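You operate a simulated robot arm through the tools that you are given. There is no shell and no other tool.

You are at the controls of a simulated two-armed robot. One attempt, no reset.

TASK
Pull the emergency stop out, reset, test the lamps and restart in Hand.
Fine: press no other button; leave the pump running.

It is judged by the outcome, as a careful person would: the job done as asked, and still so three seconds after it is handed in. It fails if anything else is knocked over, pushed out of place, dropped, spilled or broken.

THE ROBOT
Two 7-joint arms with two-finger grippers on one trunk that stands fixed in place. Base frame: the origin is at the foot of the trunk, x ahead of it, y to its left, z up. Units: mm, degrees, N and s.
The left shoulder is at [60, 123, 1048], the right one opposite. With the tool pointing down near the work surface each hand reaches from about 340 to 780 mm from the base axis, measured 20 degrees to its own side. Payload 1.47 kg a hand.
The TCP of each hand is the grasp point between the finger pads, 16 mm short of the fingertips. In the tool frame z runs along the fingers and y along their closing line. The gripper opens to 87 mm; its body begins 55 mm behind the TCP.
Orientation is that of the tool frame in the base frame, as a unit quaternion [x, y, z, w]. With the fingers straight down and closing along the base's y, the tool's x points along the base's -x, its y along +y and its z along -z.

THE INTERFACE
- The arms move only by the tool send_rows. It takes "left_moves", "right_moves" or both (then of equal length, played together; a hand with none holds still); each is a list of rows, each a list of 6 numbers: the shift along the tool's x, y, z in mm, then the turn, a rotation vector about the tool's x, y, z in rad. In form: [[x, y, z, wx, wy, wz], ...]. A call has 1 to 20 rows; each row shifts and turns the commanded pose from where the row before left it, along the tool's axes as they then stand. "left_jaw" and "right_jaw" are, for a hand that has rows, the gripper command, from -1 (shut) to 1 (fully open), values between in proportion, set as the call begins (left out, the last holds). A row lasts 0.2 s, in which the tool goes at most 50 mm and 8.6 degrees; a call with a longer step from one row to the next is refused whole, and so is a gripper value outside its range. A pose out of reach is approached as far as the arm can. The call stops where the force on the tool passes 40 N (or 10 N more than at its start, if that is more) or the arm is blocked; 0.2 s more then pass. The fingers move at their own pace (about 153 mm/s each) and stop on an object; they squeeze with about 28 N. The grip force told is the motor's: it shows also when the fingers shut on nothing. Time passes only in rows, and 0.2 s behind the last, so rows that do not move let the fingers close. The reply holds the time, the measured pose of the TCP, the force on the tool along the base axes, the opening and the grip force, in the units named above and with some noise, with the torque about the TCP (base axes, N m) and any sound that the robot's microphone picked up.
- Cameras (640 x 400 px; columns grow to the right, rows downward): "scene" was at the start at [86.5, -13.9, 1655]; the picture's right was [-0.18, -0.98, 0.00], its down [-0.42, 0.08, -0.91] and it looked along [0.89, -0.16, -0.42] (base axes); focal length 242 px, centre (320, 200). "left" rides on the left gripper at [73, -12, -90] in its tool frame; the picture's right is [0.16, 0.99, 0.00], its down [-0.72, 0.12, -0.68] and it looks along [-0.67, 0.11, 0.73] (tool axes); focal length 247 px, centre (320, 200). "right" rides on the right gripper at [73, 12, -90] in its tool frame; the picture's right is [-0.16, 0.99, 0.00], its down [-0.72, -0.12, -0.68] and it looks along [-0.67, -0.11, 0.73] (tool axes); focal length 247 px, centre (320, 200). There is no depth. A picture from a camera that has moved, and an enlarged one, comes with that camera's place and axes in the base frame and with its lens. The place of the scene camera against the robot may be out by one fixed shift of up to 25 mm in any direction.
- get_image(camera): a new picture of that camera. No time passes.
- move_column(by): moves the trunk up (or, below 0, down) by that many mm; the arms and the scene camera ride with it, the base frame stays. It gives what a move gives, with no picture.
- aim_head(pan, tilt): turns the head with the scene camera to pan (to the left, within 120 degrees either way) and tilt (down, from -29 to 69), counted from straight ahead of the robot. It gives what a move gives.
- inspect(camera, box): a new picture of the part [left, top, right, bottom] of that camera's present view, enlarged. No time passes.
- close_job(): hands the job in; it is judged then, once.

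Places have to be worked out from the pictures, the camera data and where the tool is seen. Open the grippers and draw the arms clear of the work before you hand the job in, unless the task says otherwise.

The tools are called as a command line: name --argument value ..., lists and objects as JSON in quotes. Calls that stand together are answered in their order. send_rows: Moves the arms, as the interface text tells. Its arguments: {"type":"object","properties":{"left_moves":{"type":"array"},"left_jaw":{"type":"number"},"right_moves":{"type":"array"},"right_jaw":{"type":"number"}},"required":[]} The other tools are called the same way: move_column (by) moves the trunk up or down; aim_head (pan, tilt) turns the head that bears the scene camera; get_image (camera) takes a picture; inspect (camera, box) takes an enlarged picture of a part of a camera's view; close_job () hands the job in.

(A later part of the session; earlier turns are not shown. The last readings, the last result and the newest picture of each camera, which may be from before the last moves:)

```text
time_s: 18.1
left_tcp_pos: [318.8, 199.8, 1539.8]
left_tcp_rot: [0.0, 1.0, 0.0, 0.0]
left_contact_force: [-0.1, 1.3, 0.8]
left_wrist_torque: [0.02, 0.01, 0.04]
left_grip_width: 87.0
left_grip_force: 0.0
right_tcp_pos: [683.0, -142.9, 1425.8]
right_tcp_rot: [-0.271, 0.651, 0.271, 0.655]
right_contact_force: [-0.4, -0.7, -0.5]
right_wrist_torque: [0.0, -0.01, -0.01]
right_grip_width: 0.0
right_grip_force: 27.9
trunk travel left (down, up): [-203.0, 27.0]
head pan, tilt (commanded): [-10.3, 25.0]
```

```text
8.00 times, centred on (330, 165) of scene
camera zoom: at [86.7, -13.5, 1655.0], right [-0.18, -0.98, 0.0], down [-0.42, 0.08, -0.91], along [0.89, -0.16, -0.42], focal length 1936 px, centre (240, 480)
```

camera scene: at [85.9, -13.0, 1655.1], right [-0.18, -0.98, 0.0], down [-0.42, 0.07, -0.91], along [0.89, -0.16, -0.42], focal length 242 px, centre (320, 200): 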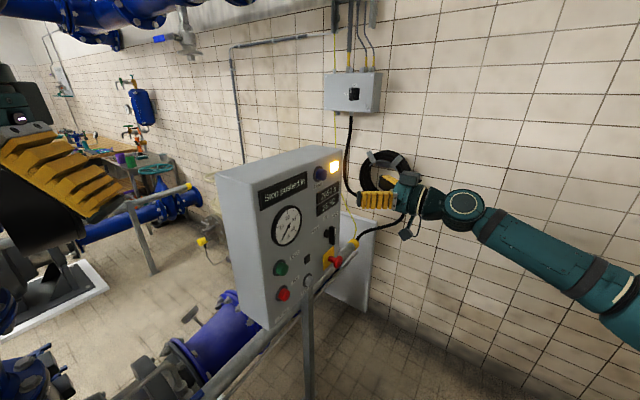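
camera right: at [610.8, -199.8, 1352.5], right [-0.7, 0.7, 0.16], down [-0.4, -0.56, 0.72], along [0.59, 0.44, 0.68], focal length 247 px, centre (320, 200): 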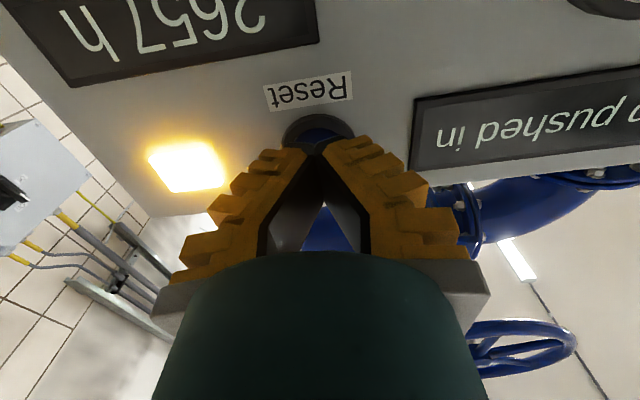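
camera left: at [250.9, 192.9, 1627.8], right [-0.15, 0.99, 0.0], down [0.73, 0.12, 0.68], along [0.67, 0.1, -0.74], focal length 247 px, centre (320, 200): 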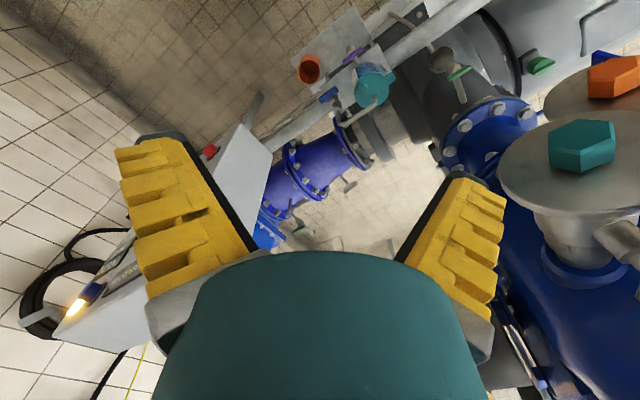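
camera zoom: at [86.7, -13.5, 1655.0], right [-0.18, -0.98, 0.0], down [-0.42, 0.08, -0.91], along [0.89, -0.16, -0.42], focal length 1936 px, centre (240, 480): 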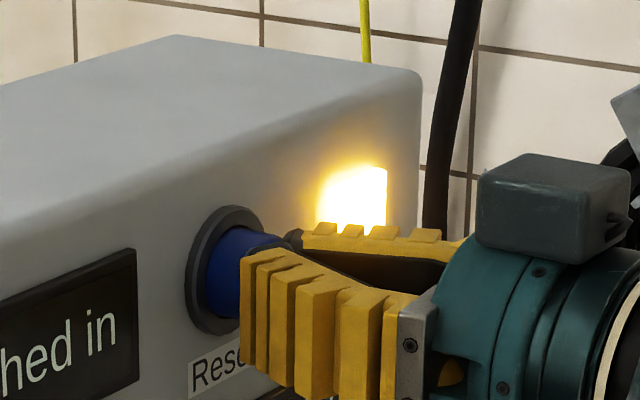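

The tips are about 10 mm from the button and centred on it. I press in 2 mm steps.

send_rows --right_moves '[[0, 0, 3, 0, 0, 0], [0, 0, 3, 0, 0, 0], [0, 0, 2, 0, 0, 0], [0, 0, 2, 0, 0, 0], [0, 0, 2, 0, 0, 0], [0, 0, 2, 0, 0, 0]]'

get_image --camera "scene"

inspect --camera "scene" --box '[230, 140, 390, 240]'

```text
time_s: 19.5
left_tcp_pos: [319.1, 197.1, 1540.5]
left_tcp_rot: [-0.001, 1.0, 0.0, 0.0]
left_contact_force: [-0.4, 0.4, 0.3]
left_wrist_torque: [-0.01, -0.02, -0.01]
left_grip_width: 87.0
left_grip_force: 0.1
right_tcp_pos: [690.2, -137.4, 1426.2]
right_tcp_rot: [-0.27, 0.652, 0.271, 0.655]
right_contact_force: [-2.5, -2.5, 1.3]
right_wrist_torque: [0.02, -0.06, -0.02]
right_grip_width: 5.9
right_grip_force: 27.7
right hand out of reach, approached as far as the arm can: row 6
trunk travel left (down, up): [-203.0, 27.0]
head pan, tilt (commanded): [-10.3, 25.0]
```

```text
taken
camera scene: at [86.0, -14.4, 1655.0], right [-0.18, -0.98, 0.0], down [-0.42, 0.08, -0.91], along [0.89, -0.16, -0.42], focal length 242 px, centre (320, 200)
```

scene: 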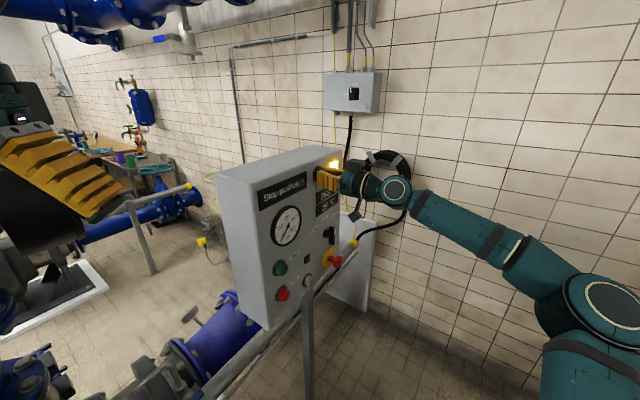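

```text
4.00 times, centred on (310, 190) of scene
camera zoom: at [86.0, -14.4, 1655.0], right [-0.18, -0.98, 0.0], down [-0.42, 0.08, -0.91], along [0.89, -0.16, -0.42], focal length 968 px, centre (360, 240)
```

zoom: 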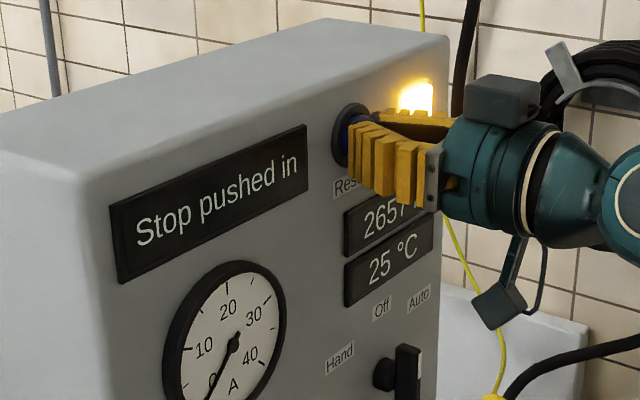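

The arm has just reached its limit at this height with only about 3.5 N on the button, and Reset has not registered. I back off, raise the trunk by 26 mm to gain reach, and lower the hand by the same amount.

send_rows --right_moves '[[0, 0, -8, 0, 0, 0], [0, 0, -8, 0, 0, 0], [0, 0, -8, 0, 0, 0]]'

move_column --by 26

get_image --camera "right"

```text
time_s: 20.3
left_tcp_pos: [317.3, 198.9, 1539.3]
left_tcp_rot: [0.0, 1.0, 0.0, 0.0]
left_contact_force: [0.5, 0.0, -0.2]
left_wrist_torque: [0.02, 0.01, 0.01]
left_grip_width: 87.1
left_grip_force: 0.1
right_tcp_pos: [672.3, -154.3, 1425.3]
right_tcp_rot: [-0.271, 0.651, 0.271, 0.655]
right_contact_force: [-0.2, 0.4, 0.2]
right_wrist_torque: [0.01, -0.01, 0.0]
right_grip_width: 0.2
right_grip_force: 27.6
trunk travel left (down, up): [-203.0, 27.0]
head pan, tilt (commanded): [-10.3, 25.0]
```

```text
time_s: 21.0
left_tcp_pos: [318.6, 199.3, 1564.8]
left_tcp_rot: [0.0, 1.0, 0.0, 0.001]
left_contact_force: [1.5, 0.5, -0.3]
left_wrist_torque: [-0.03, 0.02, 0.01]
left_grip_width: 87.0
left_grip_force: 0.2
right_tcp_pos: [672.9, -154.8, 1450.8]
right_tcp_rot: [-0.27, 0.652, 0.27, 0.655]
right_contact_force: [0.6, 0.5, -0.2]
right_wrist_torque: [-0.01, -0.03, 0.02]
right_grip_width: 0.1
right_grip_force: 28.2
trunk travel left (down, up): [-229.0, 1.0]
head pan, tilt (commanded): [-10.3, 25.0]
```

```text
taken
camera right: at [601.3, -210.5, 1377.7], right [-0.7, 0.7, 0.16], down [-0.4, -0.56, 0.72], along [0.59, 0.44, 0.68], focal length 247 px, centre (320, 200)
```

right: 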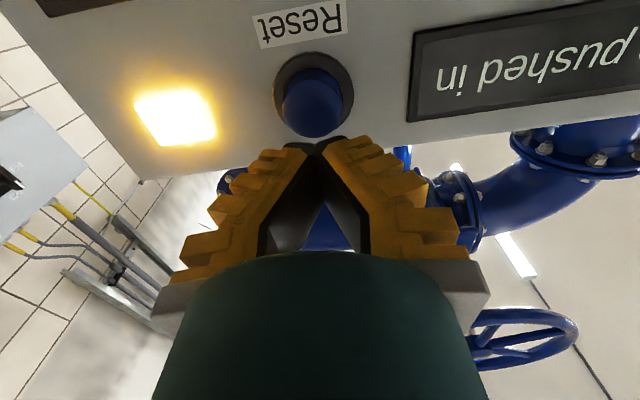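

Seen from here the button front is about 24 mm below the TCP and 37 mm ahead. I lower 24 mm and then press further.

send_rows --right_moves '[[12, 0, 0, 0, 0, 0], [12, 0, 0, 0, 0, 0], [0, 0, 10, 0, 0, 0], [0, 0, 8, 0, 0, 0], [0, 0, 3, 0, 0, 0], [0, 0, 2, 0, 0, 0], [0, 0, 2, 0, 0, 0], [0, 0, 2, 0, 0, 0]]'

get_image --camera "right"

inspect --camera "scene" --box '[230, 150, 390, 250]'

```text
time_s: 22.8
left_tcp_pos: [317.8, 197.3, 1564.9]
left_tcp_rot: [0.001, 1.0, 0.0, 0.0]
left_contact_force: [0.1, -0.1, -1.1]
left_wrist_torque: [0.0, -0.01, 0.01]
left_grip_width: 86.9
left_grip_force: 0.2
right_tcp_pos: [691.8, -136.5, 1428.7]
right_tcp_rot: [-0.27, 0.652, 0.27, 0.656]
right_contact_force: [-2.0, -3.9, -0.7]
right_wrist_torque: [0.01, 0.0, -0.01]
right_grip_width: 6.0
right_grip_force: 28.4
trunk travel left (down, up): [-229.0, 1.0]
head pan, tilt (commanded): [-10.3, 25.0]
heard: click
```

```text
taken
camera right: at [619.8, -192.5, 1353.6], right [-0.7, 0.7, 0.16], down [-0.4, -0.56, 0.72], along [0.59, 0.44, 0.68], focal length 247 px, centre (320, 200)
```

right: 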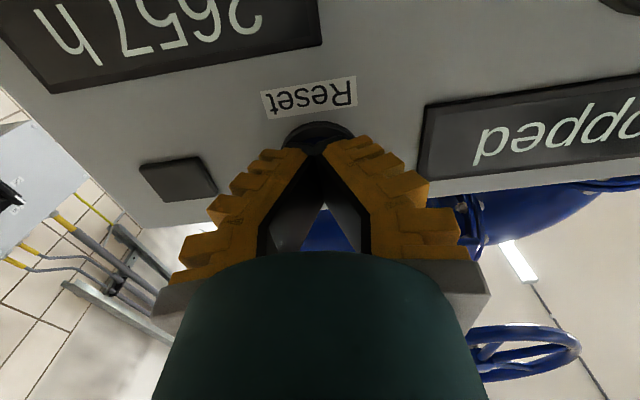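

```text
4.00 times, centred on (310, 200) of scene
camera zoom: at [86.2, -14.6, 1681.0], right [-0.18, -0.98, 0.0], down [-0.42, 0.08, -0.91], along [0.89, -0.16, -0.42], focal length 968 px, centre (360, 200)
```

zoom: 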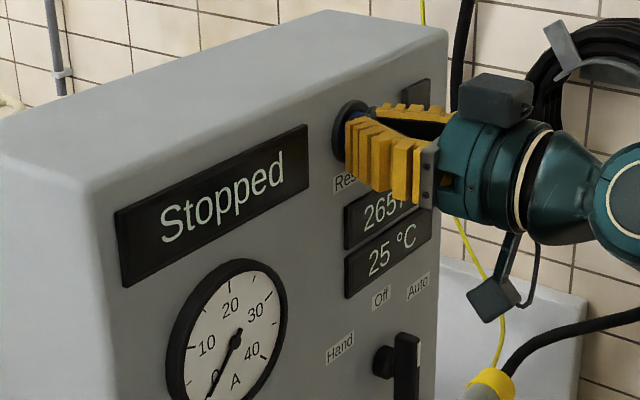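

A click sounded, the amber lamp went out and the display reads "Stopped", so the reset is done. I back off and go down to stand in front of the grey lamp-test button, which I put at about (659,-77,1106).

send_rows --right_moves '[[0, 0, -20, 0, 0, 0], [0, 0, -40, 0, 0, 0], [0, 0, -40, 0, 0, 0], [40, 8, 0, 0, 0, 0], [40, 8, 0, 0, 0, 0], [40, 8, 0, 0, 0, 0], [40, 8, 0, 0, 0, 0], [40, 8, 0, 0, 0, 0], [40, 8, 0, 0, 0, 0], [40, 8, 0, 0, 0, 0], [40, 9, 0, 0, 0, 0]]'

get_image --camera "right"

get_image --camera "scene"

```text
time_s: 25.2
left_tcp_pos: [318.3, 199.0, 1565.5]
left_tcp_rot: [0.0, 1.0, 0.0, 0.0]
left_contact_force: [0.4, 0.3, -0.2]
left_wrist_torque: [-0.07, -0.01, -0.04]
left_grip_width: 87.0
left_grip_force: 0.1
right_tcp_pos: [576.8, -160.0, 1106.8]
right_tcp_rot: [-0.267, 0.653, 0.275, 0.654]
right_contact_force: [1.1, -0.6, -1.0]
right_wrist_torque: [-0.01, -0.02, -0.01]
right_grip_width: 0.1
right_grip_force: 28.2
trunk travel left (down, up): [-229.0, 1.0]
head pan, tilt (commanded): [-10.3, 25.0]
```

```text
taken
camera right: at [504.6, -215.7, 1033.9], right [-0.7, 0.7, 0.17], down [-0.4, -0.57, 0.72], along [0.6, 0.43, 0.67], focal length 247 px, centre (320, 200)
```

right: 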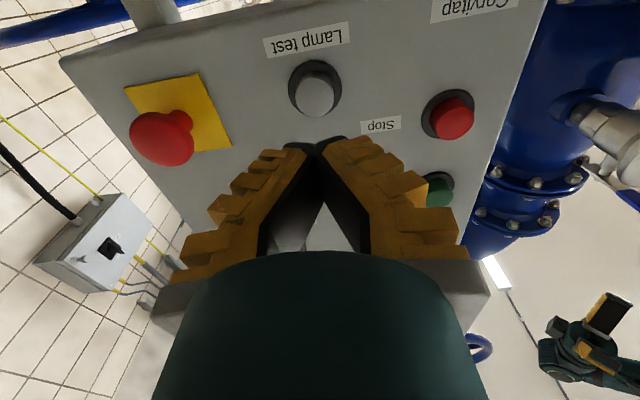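

```text
taken
camera scene: at [86.9, -13.9, 1681.0], right [-0.18, -0.98, 0.0], down [-0.42, 0.08, -0.91], along [0.89, -0.16, -0.42], focal length 242 px, centre (320, 200)
```

scene: 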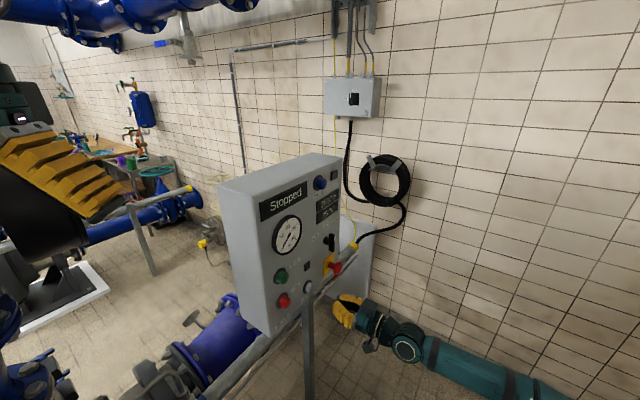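

Lamp test is almost straight ahead, about 117 mm off with a -3 mm side offset. I go 75 mm nearer and re-check.

send_rows --right_moves '[[0, -1, 25, 0, 0, 0], [0, -1, 25, 0, 0, 0], [0, -1, 25, 0, 0, 0]]'

get_image --camera "right"

inspect --camera "scene" --box '[260, 230, 420, 330]'

```text
time_s: 26.0
left_tcp_pos: [319.2, 197.8, 1564.4]
left_tcp_rot: [0.001, 1.0, 0.0, 0.0]
left_contact_force: [-0.1, 0.4, -0.9]
left_wrist_torque: [-0.04, 0.01, 0.0]
left_grip_width: 87.0
left_grip_force: 0.1
right_tcp_pos: [635.1, -108.5, 1108.8]
right_tcp_rot: [-0.271, 0.651, 0.271, 0.655]
right_contact_force: [0.3, 0.5, 1.3]
right_wrist_torque: [0.0, 0.0, 0.0]
right_grip_width: 0.0
right_grip_force: 28.0
trunk travel left (down, up): [-229.0, 1.0]
head pan, tilt (commanded): [-10.3, 25.0]
```

```text
taken
camera right: at [562.8, -164.9, 1034.2], right [-0.7, 0.7, 0.16], down [-0.4, -0.56, 0.72], along [0.59, 0.44, 0.67], focal length 247 px, centre (320, 200)
```

right: 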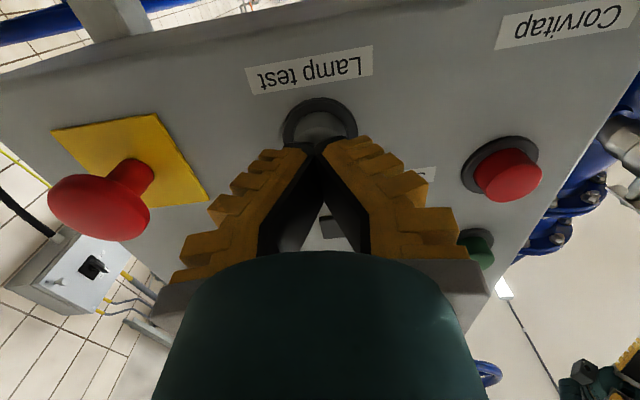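

```text
4.00 times, centred on (340, 280) of scene
camera zoom: at [87.5, -13.3, 1680.9], right [-0.18, -0.98, 0.0], down [-0.42, 0.08, -0.91], along [0.89, -0.16, -0.42], focal length 968 px, centre (240, -120)
```

zoom: 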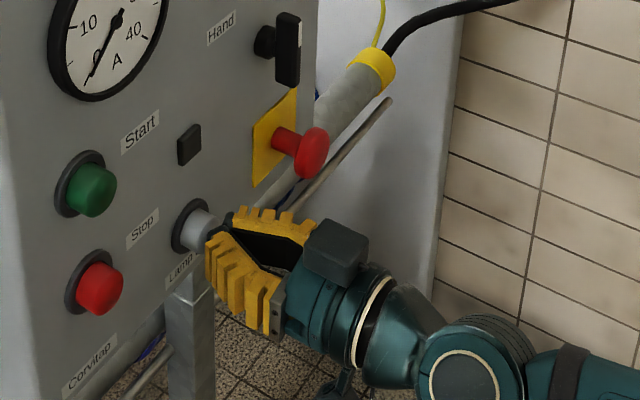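

I zoom in on the tips and the lamp-test button to judge height alignment.

inspect --camera "right" --box '[240, 70, 400, 170]'

inspect --camera "scene" --box '[285, 260, 349, 300]'

```text
4.00 times, centred on (320, 120) of right
camera zoom: at [562.8, -164.9, 1034.2], right [-0.7, 0.7, 0.16], down [-0.4, -0.56, 0.72], along [0.59, 0.44, 0.67], focal length 988 px, centre (320, 520)
```

zoom: 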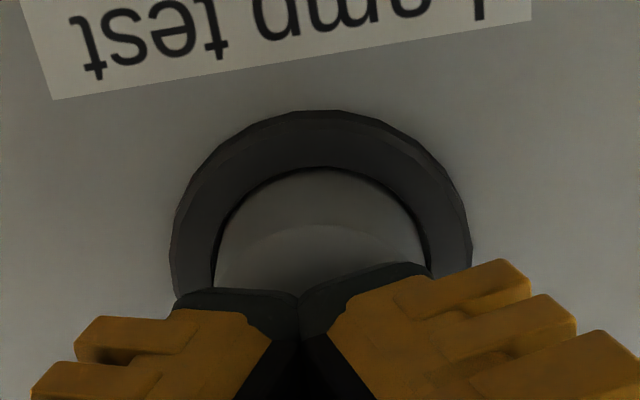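

```text
10.00 times, centred on (317, 280) of scene
camera zoom: at [87.5, -13.3, 1680.9], right [-0.18, -0.98, 0.0], down [-0.42, 0.08, -0.91], along [0.89, -0.16, -0.42], focal length 2420 px, centre (350, -600)
```

zoom: 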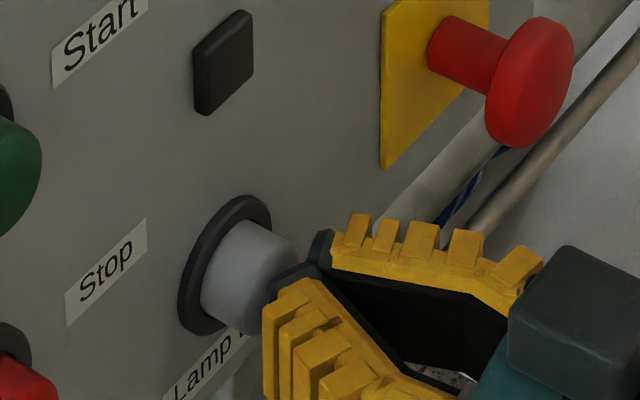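

The button centre comes out about 6 mm lower than the tips, with its front almost touching them. I back off 5 mm, lower 6 mm and press forward in small steps, listening for the click.

send_rows --right_moves '[[0, 0, -6, 0, 0, 0], [6, 1, 0, 0, 0, 0], [0, 0, 4, 0, 0, 0], [0, 0, 3, 0, 0, 0], [0, 0, 2, 0, 0, 0], [0, 0, 2, 0, 0, 0]]'

get_image --camera "right"

inspect --camera "scene" --box '[220, 140, 380, 240]'

```text
time_s: 27.4
left_tcp_pos: [318.8, 198.4, 1566.2]
left_tcp_rot: [0.0, 1.0, -0.001, 0.0]
left_contact_force: [0.9, -0.8, 0.6]
left_wrist_torque: [-0.02, -0.02, 0.02]
left_grip_width: 87.2
left_grip_force: 0.0
right_tcp_pos: [635.0, -104.7, 1102.4]
right_tcp_rot: [-0.27, 0.651, 0.27, 0.656]
right_contact_force: [0.5, 0.0, -0.5]
right_wrist_torque: [0.0, 0.0, 0.03]
right_grip_width: 0.0
right_grip_force: 28.3
trunk travel left (down, up): [-229.0, 1.0]
head pan, tilt (commanded): [-10.3, 25.0]
```

```text
taken
camera right: at [562.5, -160.0, 1028.5], right [-0.7, 0.7, 0.16], down [-0.4, -0.56, 0.72], along [0.59, 0.44, 0.68], focal length 247 px, centre (320, 200)
```

right: 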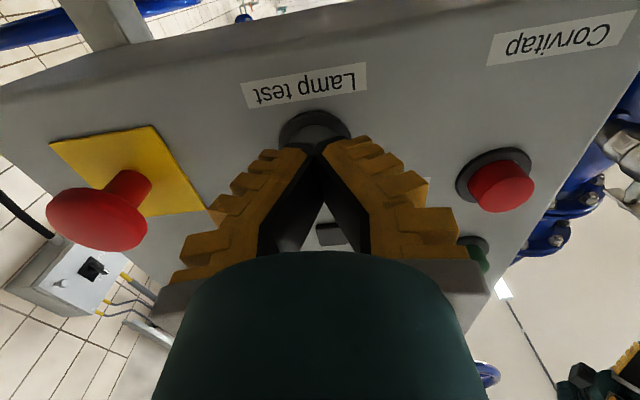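

```text
4.00 times, centred on (300, 190) of scene
camera zoom: at [86.5, -13.8, 1681.0], right [-0.18, -0.98, 0.0], down [-0.42, 0.08, -0.91], along [0.89, -0.16, -0.42], focal length 968 px, centre (400, 240)
```

zoom: 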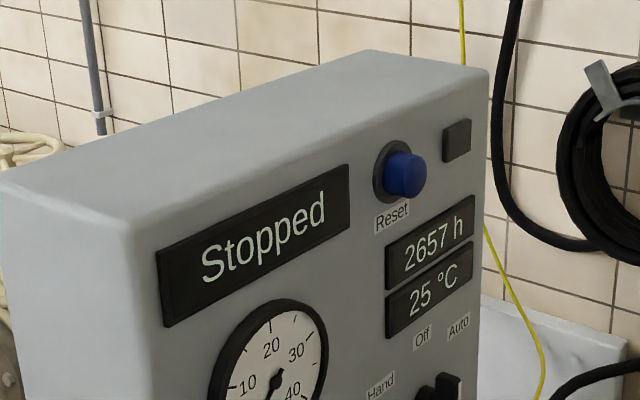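

No contact yet and the alignment now looks right. I press on in 2 mm steps, correcting 1.5 mm sideways.

send_rows --right_moves '[[0, -1.5, 2, 0, 0, 0], [0, 0, 2, 0, 0, 0], [0, 0, 2, 0, 0, 0], [0, 0, 2, 0, 0, 0]]'

get_image --camera "right"

get_image --camera "scene"

```text
time_s: 28.4
left_tcp_pos: [319.1, 197.3, 1566.2]
left_tcp_rot: [0.001, 1.0, 0.0, 0.0]
left_contact_force: [-0.1, 0.8, -0.9]
left_wrist_torque: [-0.03, -0.01, 0.01]
left_grip_width: 86.8
left_grip_force: 0.0
right_tcp_pos: [640.6, -99.6, 1102.3]
right_tcp_rot: [-0.27, 0.652, 0.27, 0.656]
right_contact_force: [-1.2, -0.7, 0.1]
right_wrist_torque: [-0.01, -0.02, -0.06]
right_grip_width: 0.0
right_grip_force: 28.5
trunk travel left (down, up): [-229.0, 1.0]
head pan, tilt (commanded): [-10.3, 25.0]
```

```text
taken
camera right: at [569.1, -155.9, 1028.1], right [-0.7, 0.7, 0.16], down [-0.4, -0.56, 0.72], along [0.59, 0.44, 0.68], focal length 247 px, centre (320, 200)
```

right: 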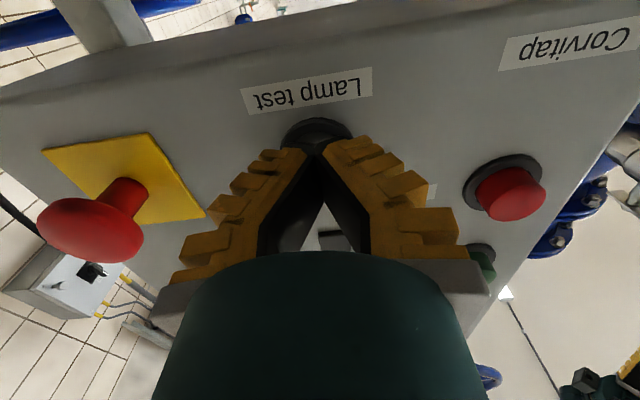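

```text
taken
camera scene: at [86.4, -14.1, 1681.0], right [-0.18, -0.98, 0.0], down [-0.42, 0.08, -0.91], along [0.89, -0.16, -0.42], focal length 242 px, centre (320, 200)
```

scene: 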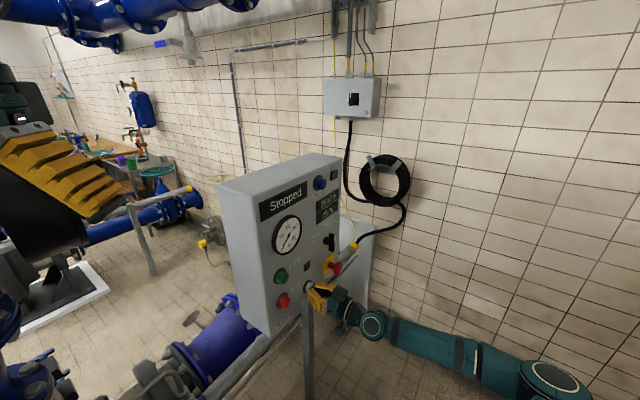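

A first trace of force (about 1.4 N) shows. I keep pressing.

send_rows --right_moves '[[0, 0, 2, 0, 0, 0], [0, 0, 2, 0, 0, 0], [0, 0, 2, 0, 0, 0]]'

get_image --camera "right"

inspect --camera "scene" --box '[210, 150, 370, 320]'

```text
time_s: 29.2
left_tcp_pos: [318.6, 199.2, 1563.7]
left_tcp_rot: [0.0, 1.0, 0.0, 0.0]
left_contact_force: [0.1, 1.3, 0.3]
left_wrist_torque: [0.01, -0.01, 0.02]
left_grip_width: 87.2
left_grip_force: 0.1
right_tcp_pos: [646.3, -95.4, 1101.5]
right_tcp_rot: [-0.271, 0.651, 0.271, 0.655]
right_contact_force: [-2.7, -2.2, 0.3]
right_wrist_torque: [0.02, -0.02, 0.01]
right_grip_width: 5.9
right_grip_force: 28.6
trunk travel left (down, up): [-229.0, 1.0]
head pan, tilt (commanded): [-10.3, 25.0]
```

```text
taken
camera right: at [574.2, -151.2, 1028.5], right [-0.7, 0.7, 0.16], down [-0.4, -0.56, 0.72], along [0.59, 0.44, 0.68], focal length 247 px, centre (320, 200)
```

right: 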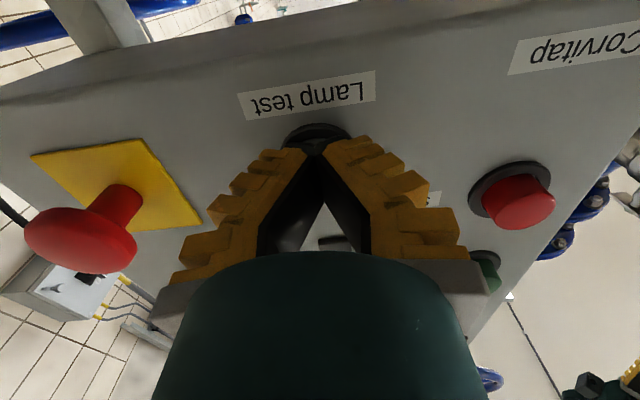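

```text
2.35 times, centred on (290, 235) of scene
camera zoom: at [86.1, -14.1, 1681.0], right [-0.18, -0.98, 0.0], down [-0.42, 0.08, -0.91], along [0.89, -0.16, -0.42], focal length 570 px, centre (391, 118)
```

zoom: 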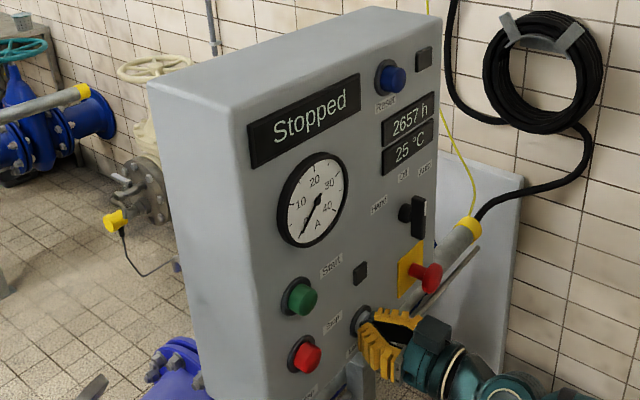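

Force about 3.5 N and no click so far. I push a few millimetres deeper.

send_rows --right_moves '[[0, 0, 1.5, 0, 0, 0], [0, 0, 1.5, 0, 0, 0]]'

inspect --camera "scene" --box '[210, 150, 370, 320]'

```text
time_s: 29.8
left_tcp_pos: [318.9, 198.5, 1566.4]
left_tcp_rot: [-0.001, 1.0, 0.0, 0.0]
left_contact_force: [0.5, -0.1, -0.4]
left_wrist_torque: [0.01, 0.02, -0.03]
left_grip_width: 87.2
left_grip_force: 0.0
right_tcp_pos: [647.5, -92.0, 1102.5]
right_tcp_rot: [-0.271, 0.652, 0.271, 0.655]
right_contact_force: [-2.0, -3.1, 0.5]
right_wrist_torque: [0.11, -0.02, -0.01]
right_grip_width: 6.0
right_grip_force: 28.0
trunk travel left (down, up): [-229.0, 1.0]
head pan, tilt (commanded): [-10.3, 25.0]
heard: click
```

```text
2.35 times, centred on (290, 235) of scene
camera zoom: at [86.0, -14.4, 1681.0], right [-0.18, -0.98, 0.0], down [-0.42, 0.08, -0.91], along [0.89, -0.16, -0.42], focal length 570 px, centre (391, 118)
```

zoom: 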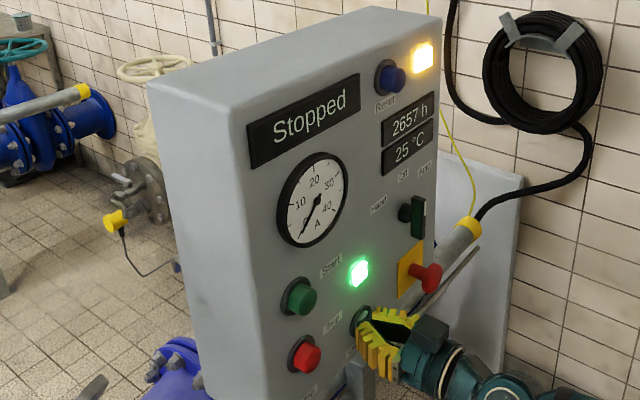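

A click sounded, and both the amber and the green lamp light: the lamp test works. I hold it a moment longer, then let go and back away.

send_rows --right_moves '[[0, 0, 0, 0, 0, 0], [0, 0, 0, 0, 0, 0], [0, 0, 0, 0, 0, 0], [0, 0, -15, 0, 0, 0], [0, 0, -30, 0, 0, 0], [0, 0, -40, 0, 0, 0], [0, 0, -35, 0, 0, 0]]'

inspect --camera "scene" --box '[210, 150, 370, 320]'

get_image --camera "right"

```text
time_s: 31.4
left_tcp_pos: [318.7, 199.5, 1566.7]
left_tcp_rot: [0.0, 1.0, 0.0, 0.0]
left_contact_force: [-0.2, -0.2, -0.1]
left_wrist_torque: [-0.01, 0.01, 0.03]
left_grip_width: 87.1
left_grip_force: 0.0
right_tcp_pos: [561.9, -177.5, 1100.7]
right_tcp_rot: [-0.272, 0.651, 0.271, 0.655]
right_contact_force: [-0.1, -0.9, 0.2]
right_wrist_torque: [0.01, 0.01, 0.01]
right_grip_width: 0.1
right_grip_force: 28.3
trunk travel left (down, up): [-229.0, 1.0]
head pan, tilt (commanded): [-10.3, 25.0]
```

```text
2.35 times, centred on (290, 235) of scene
camera zoom: at [85.7, -13.6, 1681.1], right [-0.18, -0.98, 0.0], down [-0.42, 0.08, -0.91], along [0.89, -0.16, -0.42], focal length 570 px, centre (391, 118)
```

zoom: 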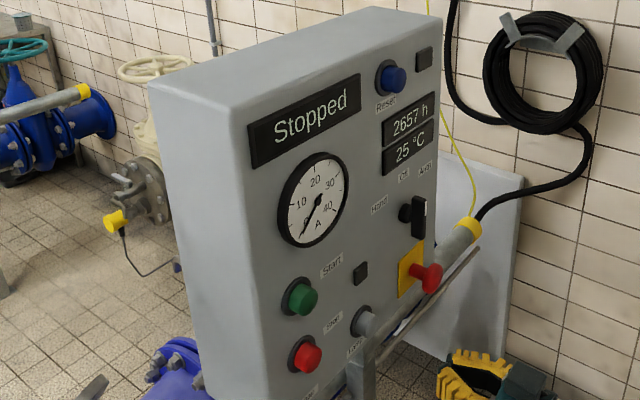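

```text
taken
camera right: at [490.3, -232.6, 1027.5], right [-0.7, 0.7, 0.16], down [-0.4, -0.56, 0.72], along [0.59, 0.44, 0.68], focal length 247 px, centre (320, 200)
```

right: 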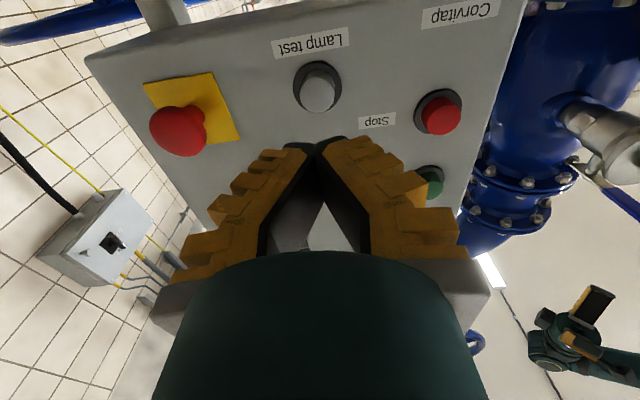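

The lamps went out on release. Next is the selector, whose handle I put at about (730,-155,1220). I open the jaw halfway and move to stand in front of it.

send_rows --right_moves '[[-30, -25.5, 0, 0, 0, 0], [-30, -25.5, 0, 0, 0, 0], [-30, -25.5, 0, 0, 0, 0], [-29, -25.5, 0, 0, 0, 0], [0, 0, 15, 0, 0, 0], [0, 0, 0, 0, 0, 0]]' --right_jaw 0

get_image --camera "right"

inspect --camera "scene" --box '[280, 180, 440, 280]'

```text
time_s: 32.8
left_tcp_pos: [317.6, 198.2, 1566.1]
left_tcp_rot: [0.0, 1.0, 0.001, 0.0]
left_contact_force: [-0.7, 0.2, 0.5]
left_wrist_torque: [0.0, 0.0, 0.0]
left_grip_width: 87.0
left_grip_force: 0.1
right_tcp_pos: [643.9, -241.0, 1219.7]
right_tcp_rot: [-0.271, 0.651, 0.271, 0.655]
right_contact_force: [-0.2, 0.5, -0.4]
right_wrist_torque: [0.02, -0.03, 0.0]
right_grip_width: 49.0
right_grip_force: 3.8
trunk travel left (down, up): [-229.0, 1.0]
head pan, tilt (commanded): [-10.3, 25.0]
```

```text
taken
camera right: at [572.3, -297.1, 1146.9], right [-0.7, 0.7, 0.16], down [-0.4, -0.56, 0.72], along [0.59, 0.44, 0.68], focal length 247 px, centre (320, 200)
```

right: 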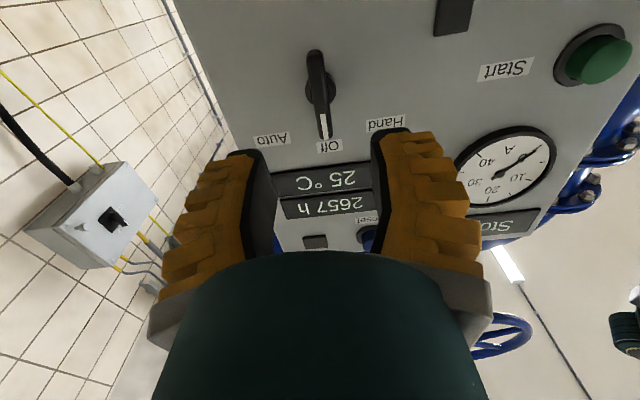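

```text
4.00 times, centred on (360, 230) of scene
camera zoom: at [85.8, -13.8, 1681.1], right [-0.18, -0.98, 0.0], down [-0.42, 0.08, -0.91], along [0.89, -0.16, -0.42], focal length 968 px, centre (160, 80)
```

zoom: 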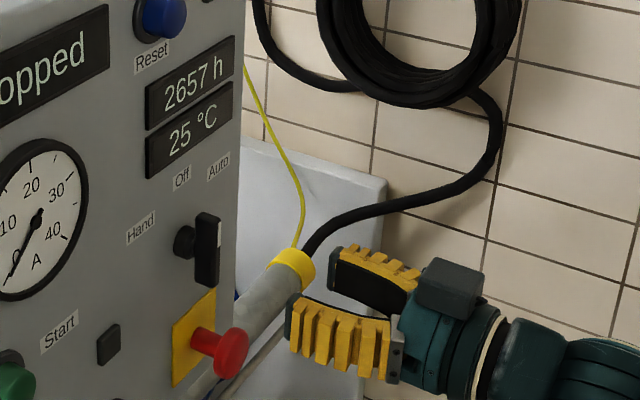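

I enlarge the handle and its labels to measure position and angle.

inspect --camera "right" --box '[250, 40, 410, 140]'

inspect --camera "scene" --box '[305, 210, 369, 250]'

```text
4.00 times, centred on (330, 90) of right
camera zoom: at [572.3, -297.1, 1146.9], right [-0.7, 0.7, 0.16], down [-0.4, -0.56, 0.72], along [0.59, 0.44, 0.68], focal length 988 px, centre (280, 640)
```

zoom: 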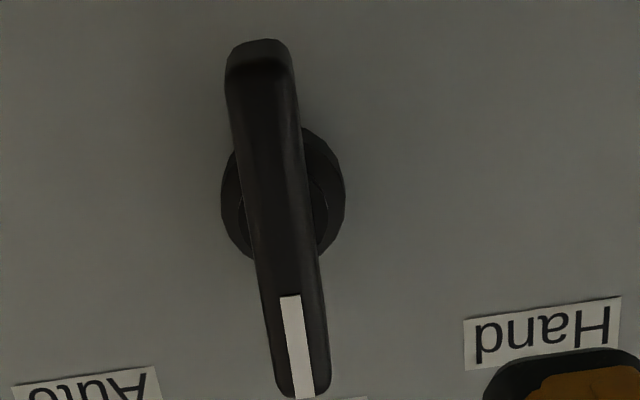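

```text
10.00 times, centred on (337, 230) of scene
camera zoom: at [85.8, -13.8, 1681.1], right [-0.18, -0.98, 0.0], down [-0.42, 0.08, -0.91], along [0.89, -0.16, -0.42], focal length 2420 px, centre (150, -100)
```

zoom: 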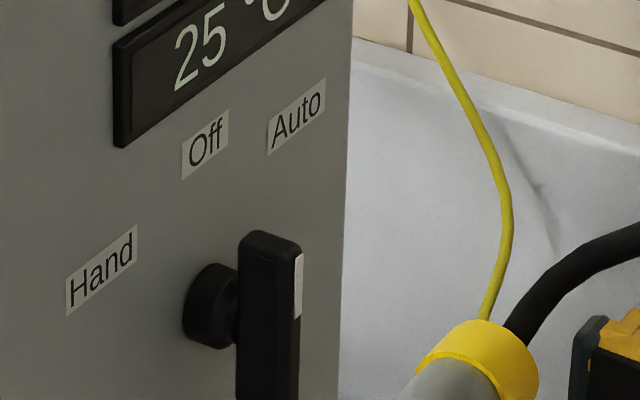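

The bar is vertical (at Off), about 60 mm long, with its axis roughly 2–3 mm above the TCP line and its front around 100 mm ahead. I advance 60 mm and up 2.5 mm, then check again.

send_rows --right_moves '[[-1, 0, 20, 0, 0, 0], [-1, 0, 20, 0, 0, 0], [-0.5, 0, 20, 0, 0, 0]]'

inspect --camera "right" --box '[240, 70, 400, 170]'

inspect --camera "scene" --box '[290, 200, 386, 260]'

```text
time_s: 33.6
left_tcp_pos: [318.7, 198.8, 1565.9]
left_tcp_rot: [0.0, 1.0, 0.0, 0.0]
left_contact_force: [-0.2, 0.6, -0.3]
left_wrist_torque: [0.03, 0.03, 0.01]
left_grip_width: 87.0
left_grip_force: 0.1
right_tcp_pos: [687.1, -196.5, 1222.4]
right_tcp_rot: [-0.271, 0.652, 0.271, 0.655]
right_contact_force: [-0.7, 0.4, -0.4]
right_wrist_torque: [-0.02, -0.01, 0.01]
right_grip_width: 49.0
right_grip_force: 3.8
trunk travel left (down, up): [-229.0, 1.0]
head pan, tilt (commanded): [-10.3, 25.0]
```

```text
4.00 times, centred on (320, 120) of right
camera zoom: at [615.8, -252.7, 1149.2], right [-0.7, 0.7, 0.16], down [-0.4, -0.56, 0.72], along [0.59, 0.44, 0.67], focal length 988 px, centre (320, 520)
```

zoom: 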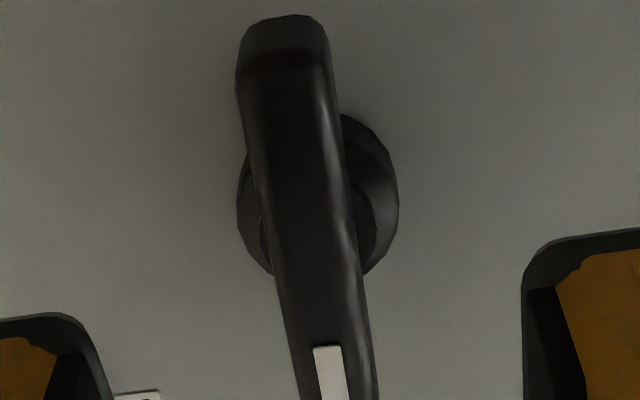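

```text
6.67 times, centred on (338, 230) of scene
camera zoom: at [87.2, -13.4, 1680.9], right [-0.18, -0.98, 0.0], down [-0.42, 0.08, -0.91], along [0.89, -0.16, -0.42], focal length 1614 px, centre (200, 0)
```

zoom: 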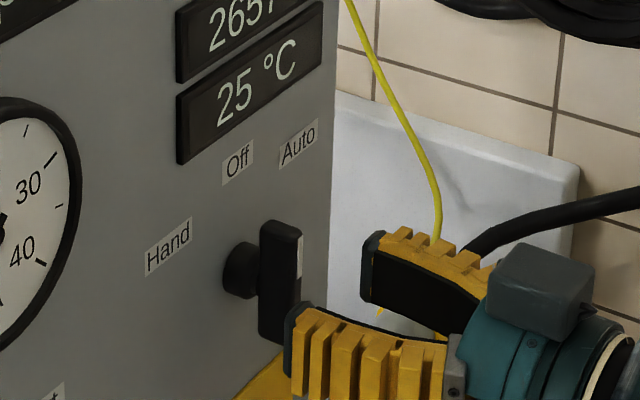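

The hub axis is centred within about 1.5 mm, and the bar front is 38–45 mm ahead. I advance 42 mm so the fingers straddle the bar.

send_rows --right_moves '[[0, 0, 16, 0, 0, 0], [0, 0, 16, 0, 0, 0], [0.5, 0, 10, 0, 0, 0]]'

get_image --camera "right"

inspect --camera "scene" --box '[290, 200, 386, 260]'

```text
time_s: 34.4
left_tcp_pos: [318.6, 198.5, 1565.0]
left_tcp_rot: [0.0, 1.0, 0.0, 0.0]
left_contact_force: [-0.2, 0.9, 0.4]
left_wrist_torque: [0.0, -0.04, 0.01]
left_grip_width: 86.9
left_grip_force: 0.1
right_tcp_pos: [718.4, -165.9, 1222.7]
right_tcp_rot: [-0.27, 0.652, 0.27, 0.655]
right_contact_force: [-0.1, -0.3, 0.7]
right_wrist_torque: [0.0, 0.02, -0.01]
right_grip_width: 48.9
right_grip_force: 4.3
trunk travel left (down, up): [-229.0, 1.0]
head pan, tilt (commanded): [-10.3, 25.0]
```

```text
taken
camera right: at [645.5, -223.1, 1149.4], right [-0.7, 0.7, 0.16], down [-0.4, -0.56, 0.72], along [0.59, 0.44, 0.68], focal length 247 px, centre (320, 200)
```

right: 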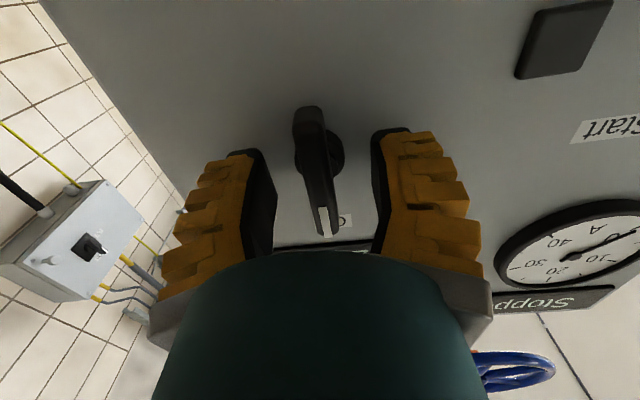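

```text
6.67 times, centred on (338, 230) of scene
camera zoom: at [87.0, -13.7, 1681.0], right [-0.18, -0.98, 0.0], down [-0.42, 0.08, -0.91], along [0.89, -0.16, -0.42], focal length 1614 px, centre (200, 0)
```

zoom: 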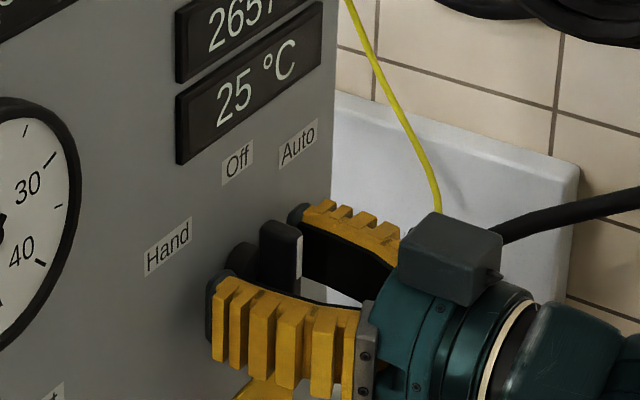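

The fingers straddle the bar. I look closely to be sure the tips will close on the bar and not on the hub behind it.

inspect --camera "right" --box '[240, 90, 400, 190]'

inspect --camera "scene" --box '[310, 220, 358, 250]'

```text
4.00 times, centred on (320, 140) of right
camera zoom: at [645.5, -223.1, 1149.4], right [-0.7, 0.7, 0.16], down [-0.4, -0.56, 0.72], along [0.59, 0.44, 0.68], focal length 988 px, centre (320, 440)
```

zoom: 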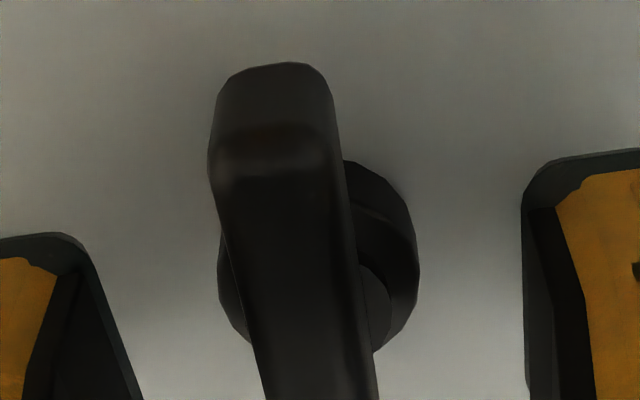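

```text
13.33 times, centred on (334, 235) of scene
camera zoom: at [87.0, -13.7, 1681.0], right [-0.18, -0.98, 0.0], down [-0.42, 0.08, -0.91], along [0.89, -0.16, -0.42], focal length 3227 px, centre (133, -267)
```

zoom: 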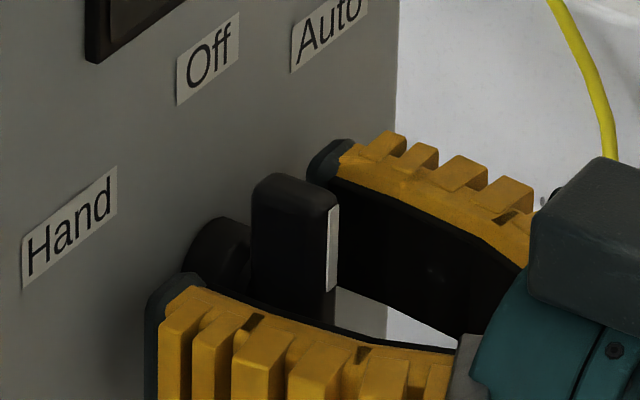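

The tips reach about 10 mm past the back of the bar, beside the hub. I pull back 7 mm so that only the bar is between the pads, and then close.

send_rows --right_moves '[[0, 0, -4, 0, 0, 0], [0, 0, -3, 0, 0, 0]]'

send_rows --right_moves '[[0, 0, 0, 0, 0, 0], [0, 0, 0, 0, 0, 0], [0, 0, 0, 0, 0, 0]]' --right_jaw -1

get_image --camera "right"

inspect --camera "scene" --box '[290, 200, 386, 260]'

```text
time_s: 35.0
left_tcp_pos: [318.2, 198.4, 1565.6]
left_tcp_rot: [0.001, 1.0, 0.0, 0.0]
left_contact_force: [0.2, -0.3, 0.3]
left_wrist_torque: [-0.02, 0.0, -0.01]
left_grip_width: 87.1
left_grip_force: 0.1
right_tcp_pos: [711.9, -172.3, 1222.6]
right_tcp_rot: [-0.27, 0.651, 0.271, 0.655]
right_contact_force: [0.5, -0.2, 1.1]
right_wrist_torque: [0.03, -0.01, -0.01]
right_grip_width: 49.3
right_grip_force: 3.7
trunk travel left (down, up): [-229.0, 1.0]
head pan, tilt (commanded): [-10.3, 25.0]
```

```text
time_s: 35.8
left_tcp_pos: [317.6, 197.7, 1565.7]
left_tcp_rot: [0.0, 1.0, 0.001, 0.001]
left_contact_force: [-0.8, 0.0, -0.4]
left_wrist_torque: [-0.01, 0.0, 0.0]
left_grip_width: 86.6
left_grip_force: 0.0
right_tcp_pos: [711.3, -172.7, 1223.7]
right_tcp_rot: [-0.27, 0.651, 0.27, 0.656]
right_contact_force: [-9.2, -4.0, -2.1]
right_wrist_torque: [-0.03, 0.09, 0.01]
right_grip_width: 5.9
right_grip_force: 29.6
trunk travel left (down, up): [-229.0, 1.0]
head pan, tilt (commanded): [-10.3, 25.0]
```

```text
taken
camera right: at [639.3, -229.1, 1149.5], right [-0.7, 0.7, 0.16], down [-0.4, -0.56, 0.72], along [0.59, 0.44, 0.68], focal length 247 px, centre (320, 200)
```

right: 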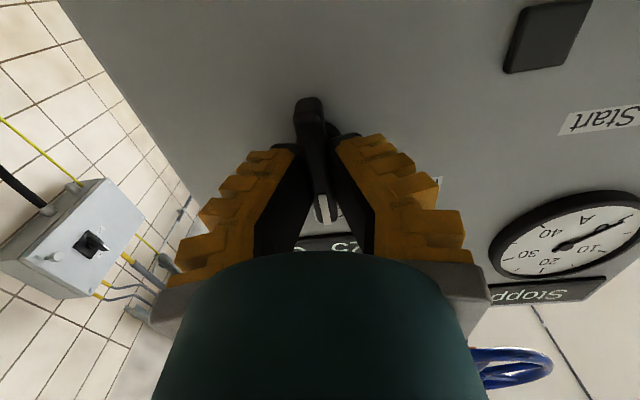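

```text
6.67 times, centred on (338, 230) of scene
camera zoom: at [85.2, -14.8, 1681.0], right [-0.18, -0.98, 0.0], down [-0.42, 0.08, -0.91], along [0.89, -0.16, -0.42], focal length 1614 px, centre (200, 0)
```

zoom: 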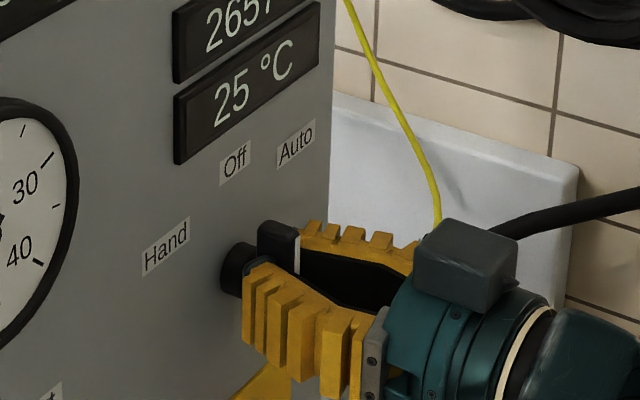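

The tips pinch the bar. I turn the hand counter-clockwise as seen from the front (tool z negative), first about 22°, and check.

send_rows --right_moves '[[0, 0, 0, 0, 0, -0.13], [0, 0, 0, 0, 0, -0.13], [0, 0, 0, 0, 0, -0.13]]'

get_image --camera "right"

inspect --camera "scene" --box '[290, 200, 386, 260]'

```text
time_s: 36.6
left_tcp_pos: [317.3, 199.3, 1566.6]
left_tcp_rot: [0.0, 1.0, 0.0, 0.001]
left_contact_force: [-0.6, -0.3, -0.7]
left_wrist_torque: [0.0, -0.03, 0.01]
left_grip_width: 86.8
left_grip_force: 0.2
right_tcp_pos: [709.0, -171.9, 1223.2]
right_tcp_rot: [-0.393, 0.586, 0.138, 0.695]
right_contact_force: [-14.4, -0.1, -6.1]
right_wrist_torque: [0.0, 0.1, 0.08]
right_grip_width: 6.2
right_grip_force: 30.2
trunk travel left (down, up): [-229.0, 1.0]
head pan, tilt (commanded): [-10.3, 25.0]
```

```text
taken
camera right: at [659.0, -248.6, 1150.4], right [-0.69, 0.69, -0.23], down [-0.6, -0.36, 0.71], along [0.4, 0.63, 0.67], focal length 247 px, centre (320, 200)
```

right: 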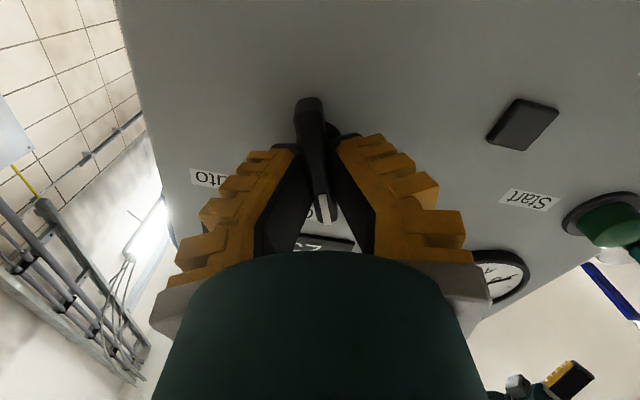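

```text
6.67 times, centred on (338, 230) of scene
camera zoom: at [84.8, -14.1, 1681.1], right [-0.18, -0.98, 0.0], down [-0.42, 0.08, -0.91], along [0.89, -0.16, -0.42], focal length 1614 px, centre (200, 0)
```

zoom: 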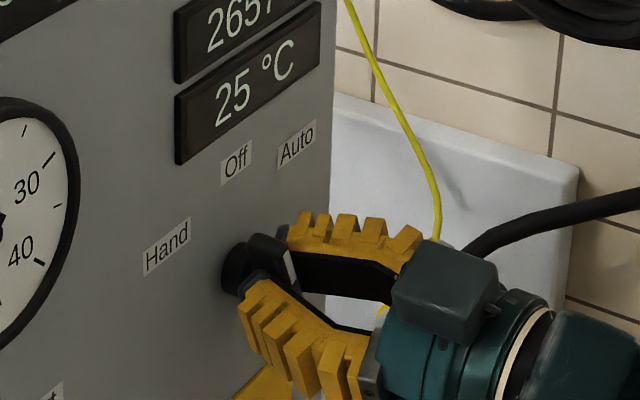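

The bar turns with the hand. I go on for the remaining 23°.

send_rows --right_moves '[[0, 0, 0, 0, 0, -0.13], [0, 0, 0, 0, 0, -0.13], [0, 0, 0, 0, 0, -0.13]]'

get_image --camera "right"

inspect --camera "scene" --box '[230, 160, 390, 260]'

```text
time_s: 37.4
left_tcp_pos: [316.0, 199.5, 1566.4]
left_tcp_rot: [0.0, 1.0, -0.001, 0.001]
left_contact_force: [0.2, 0.0, 0.1]
left_wrist_torque: [-0.02, 0.0, 0.0]
left_grip_width: 86.9
left_grip_force: 0.0
right_tcp_pos: [709.6, -171.4, 1221.5]
right_tcp_rot: [-0.499, 0.499, 0.002, 0.709]
right_contact_force: [-22.4, 6.0, -16.2]
right_wrist_torque: [0.26, -0.08, 0.52]
right_grip_width: 7.0
right_grip_force: 29.7
trunk travel left (down, up): [-229.0, 1.0]
head pan, tilt (commanded): [-10.3, 25.0]
```

```text
taken
camera right: at [677.0, -266.3, 1161.9], right [-0.57, 0.57, -0.59], down [-0.79, -0.18, 0.59], along [0.23, 0.8, 0.55], focal length 247 px, centre (320, 200)
```

right: 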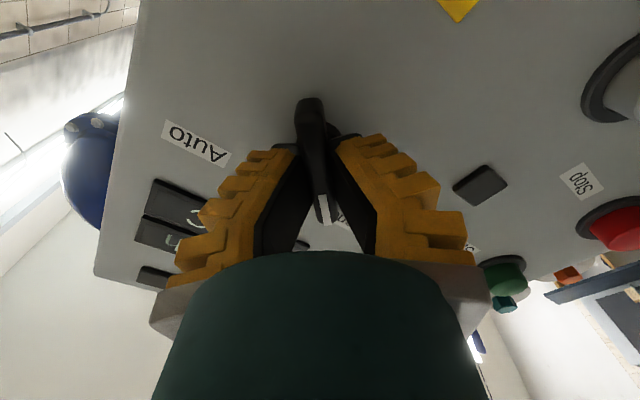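

```text
4.00 times, centred on (310, 210) of scene
camera zoom: at [84.3, -13.2, 1681.0], right [-0.18, -0.98, 0.0], down [-0.41, 0.07, -0.91], along [0.89, -0.16, -0.42], focal length 968 px, centre (360, 160)
```

zoom: 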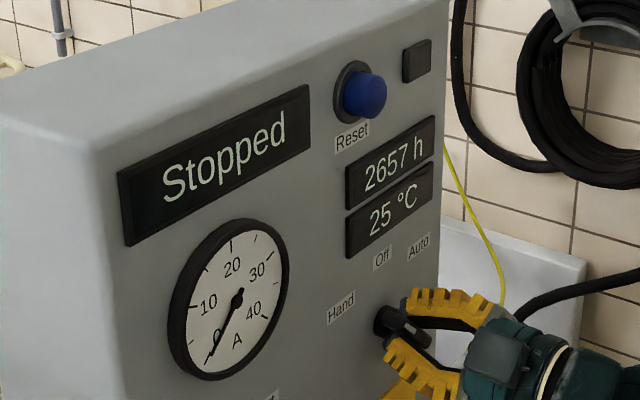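

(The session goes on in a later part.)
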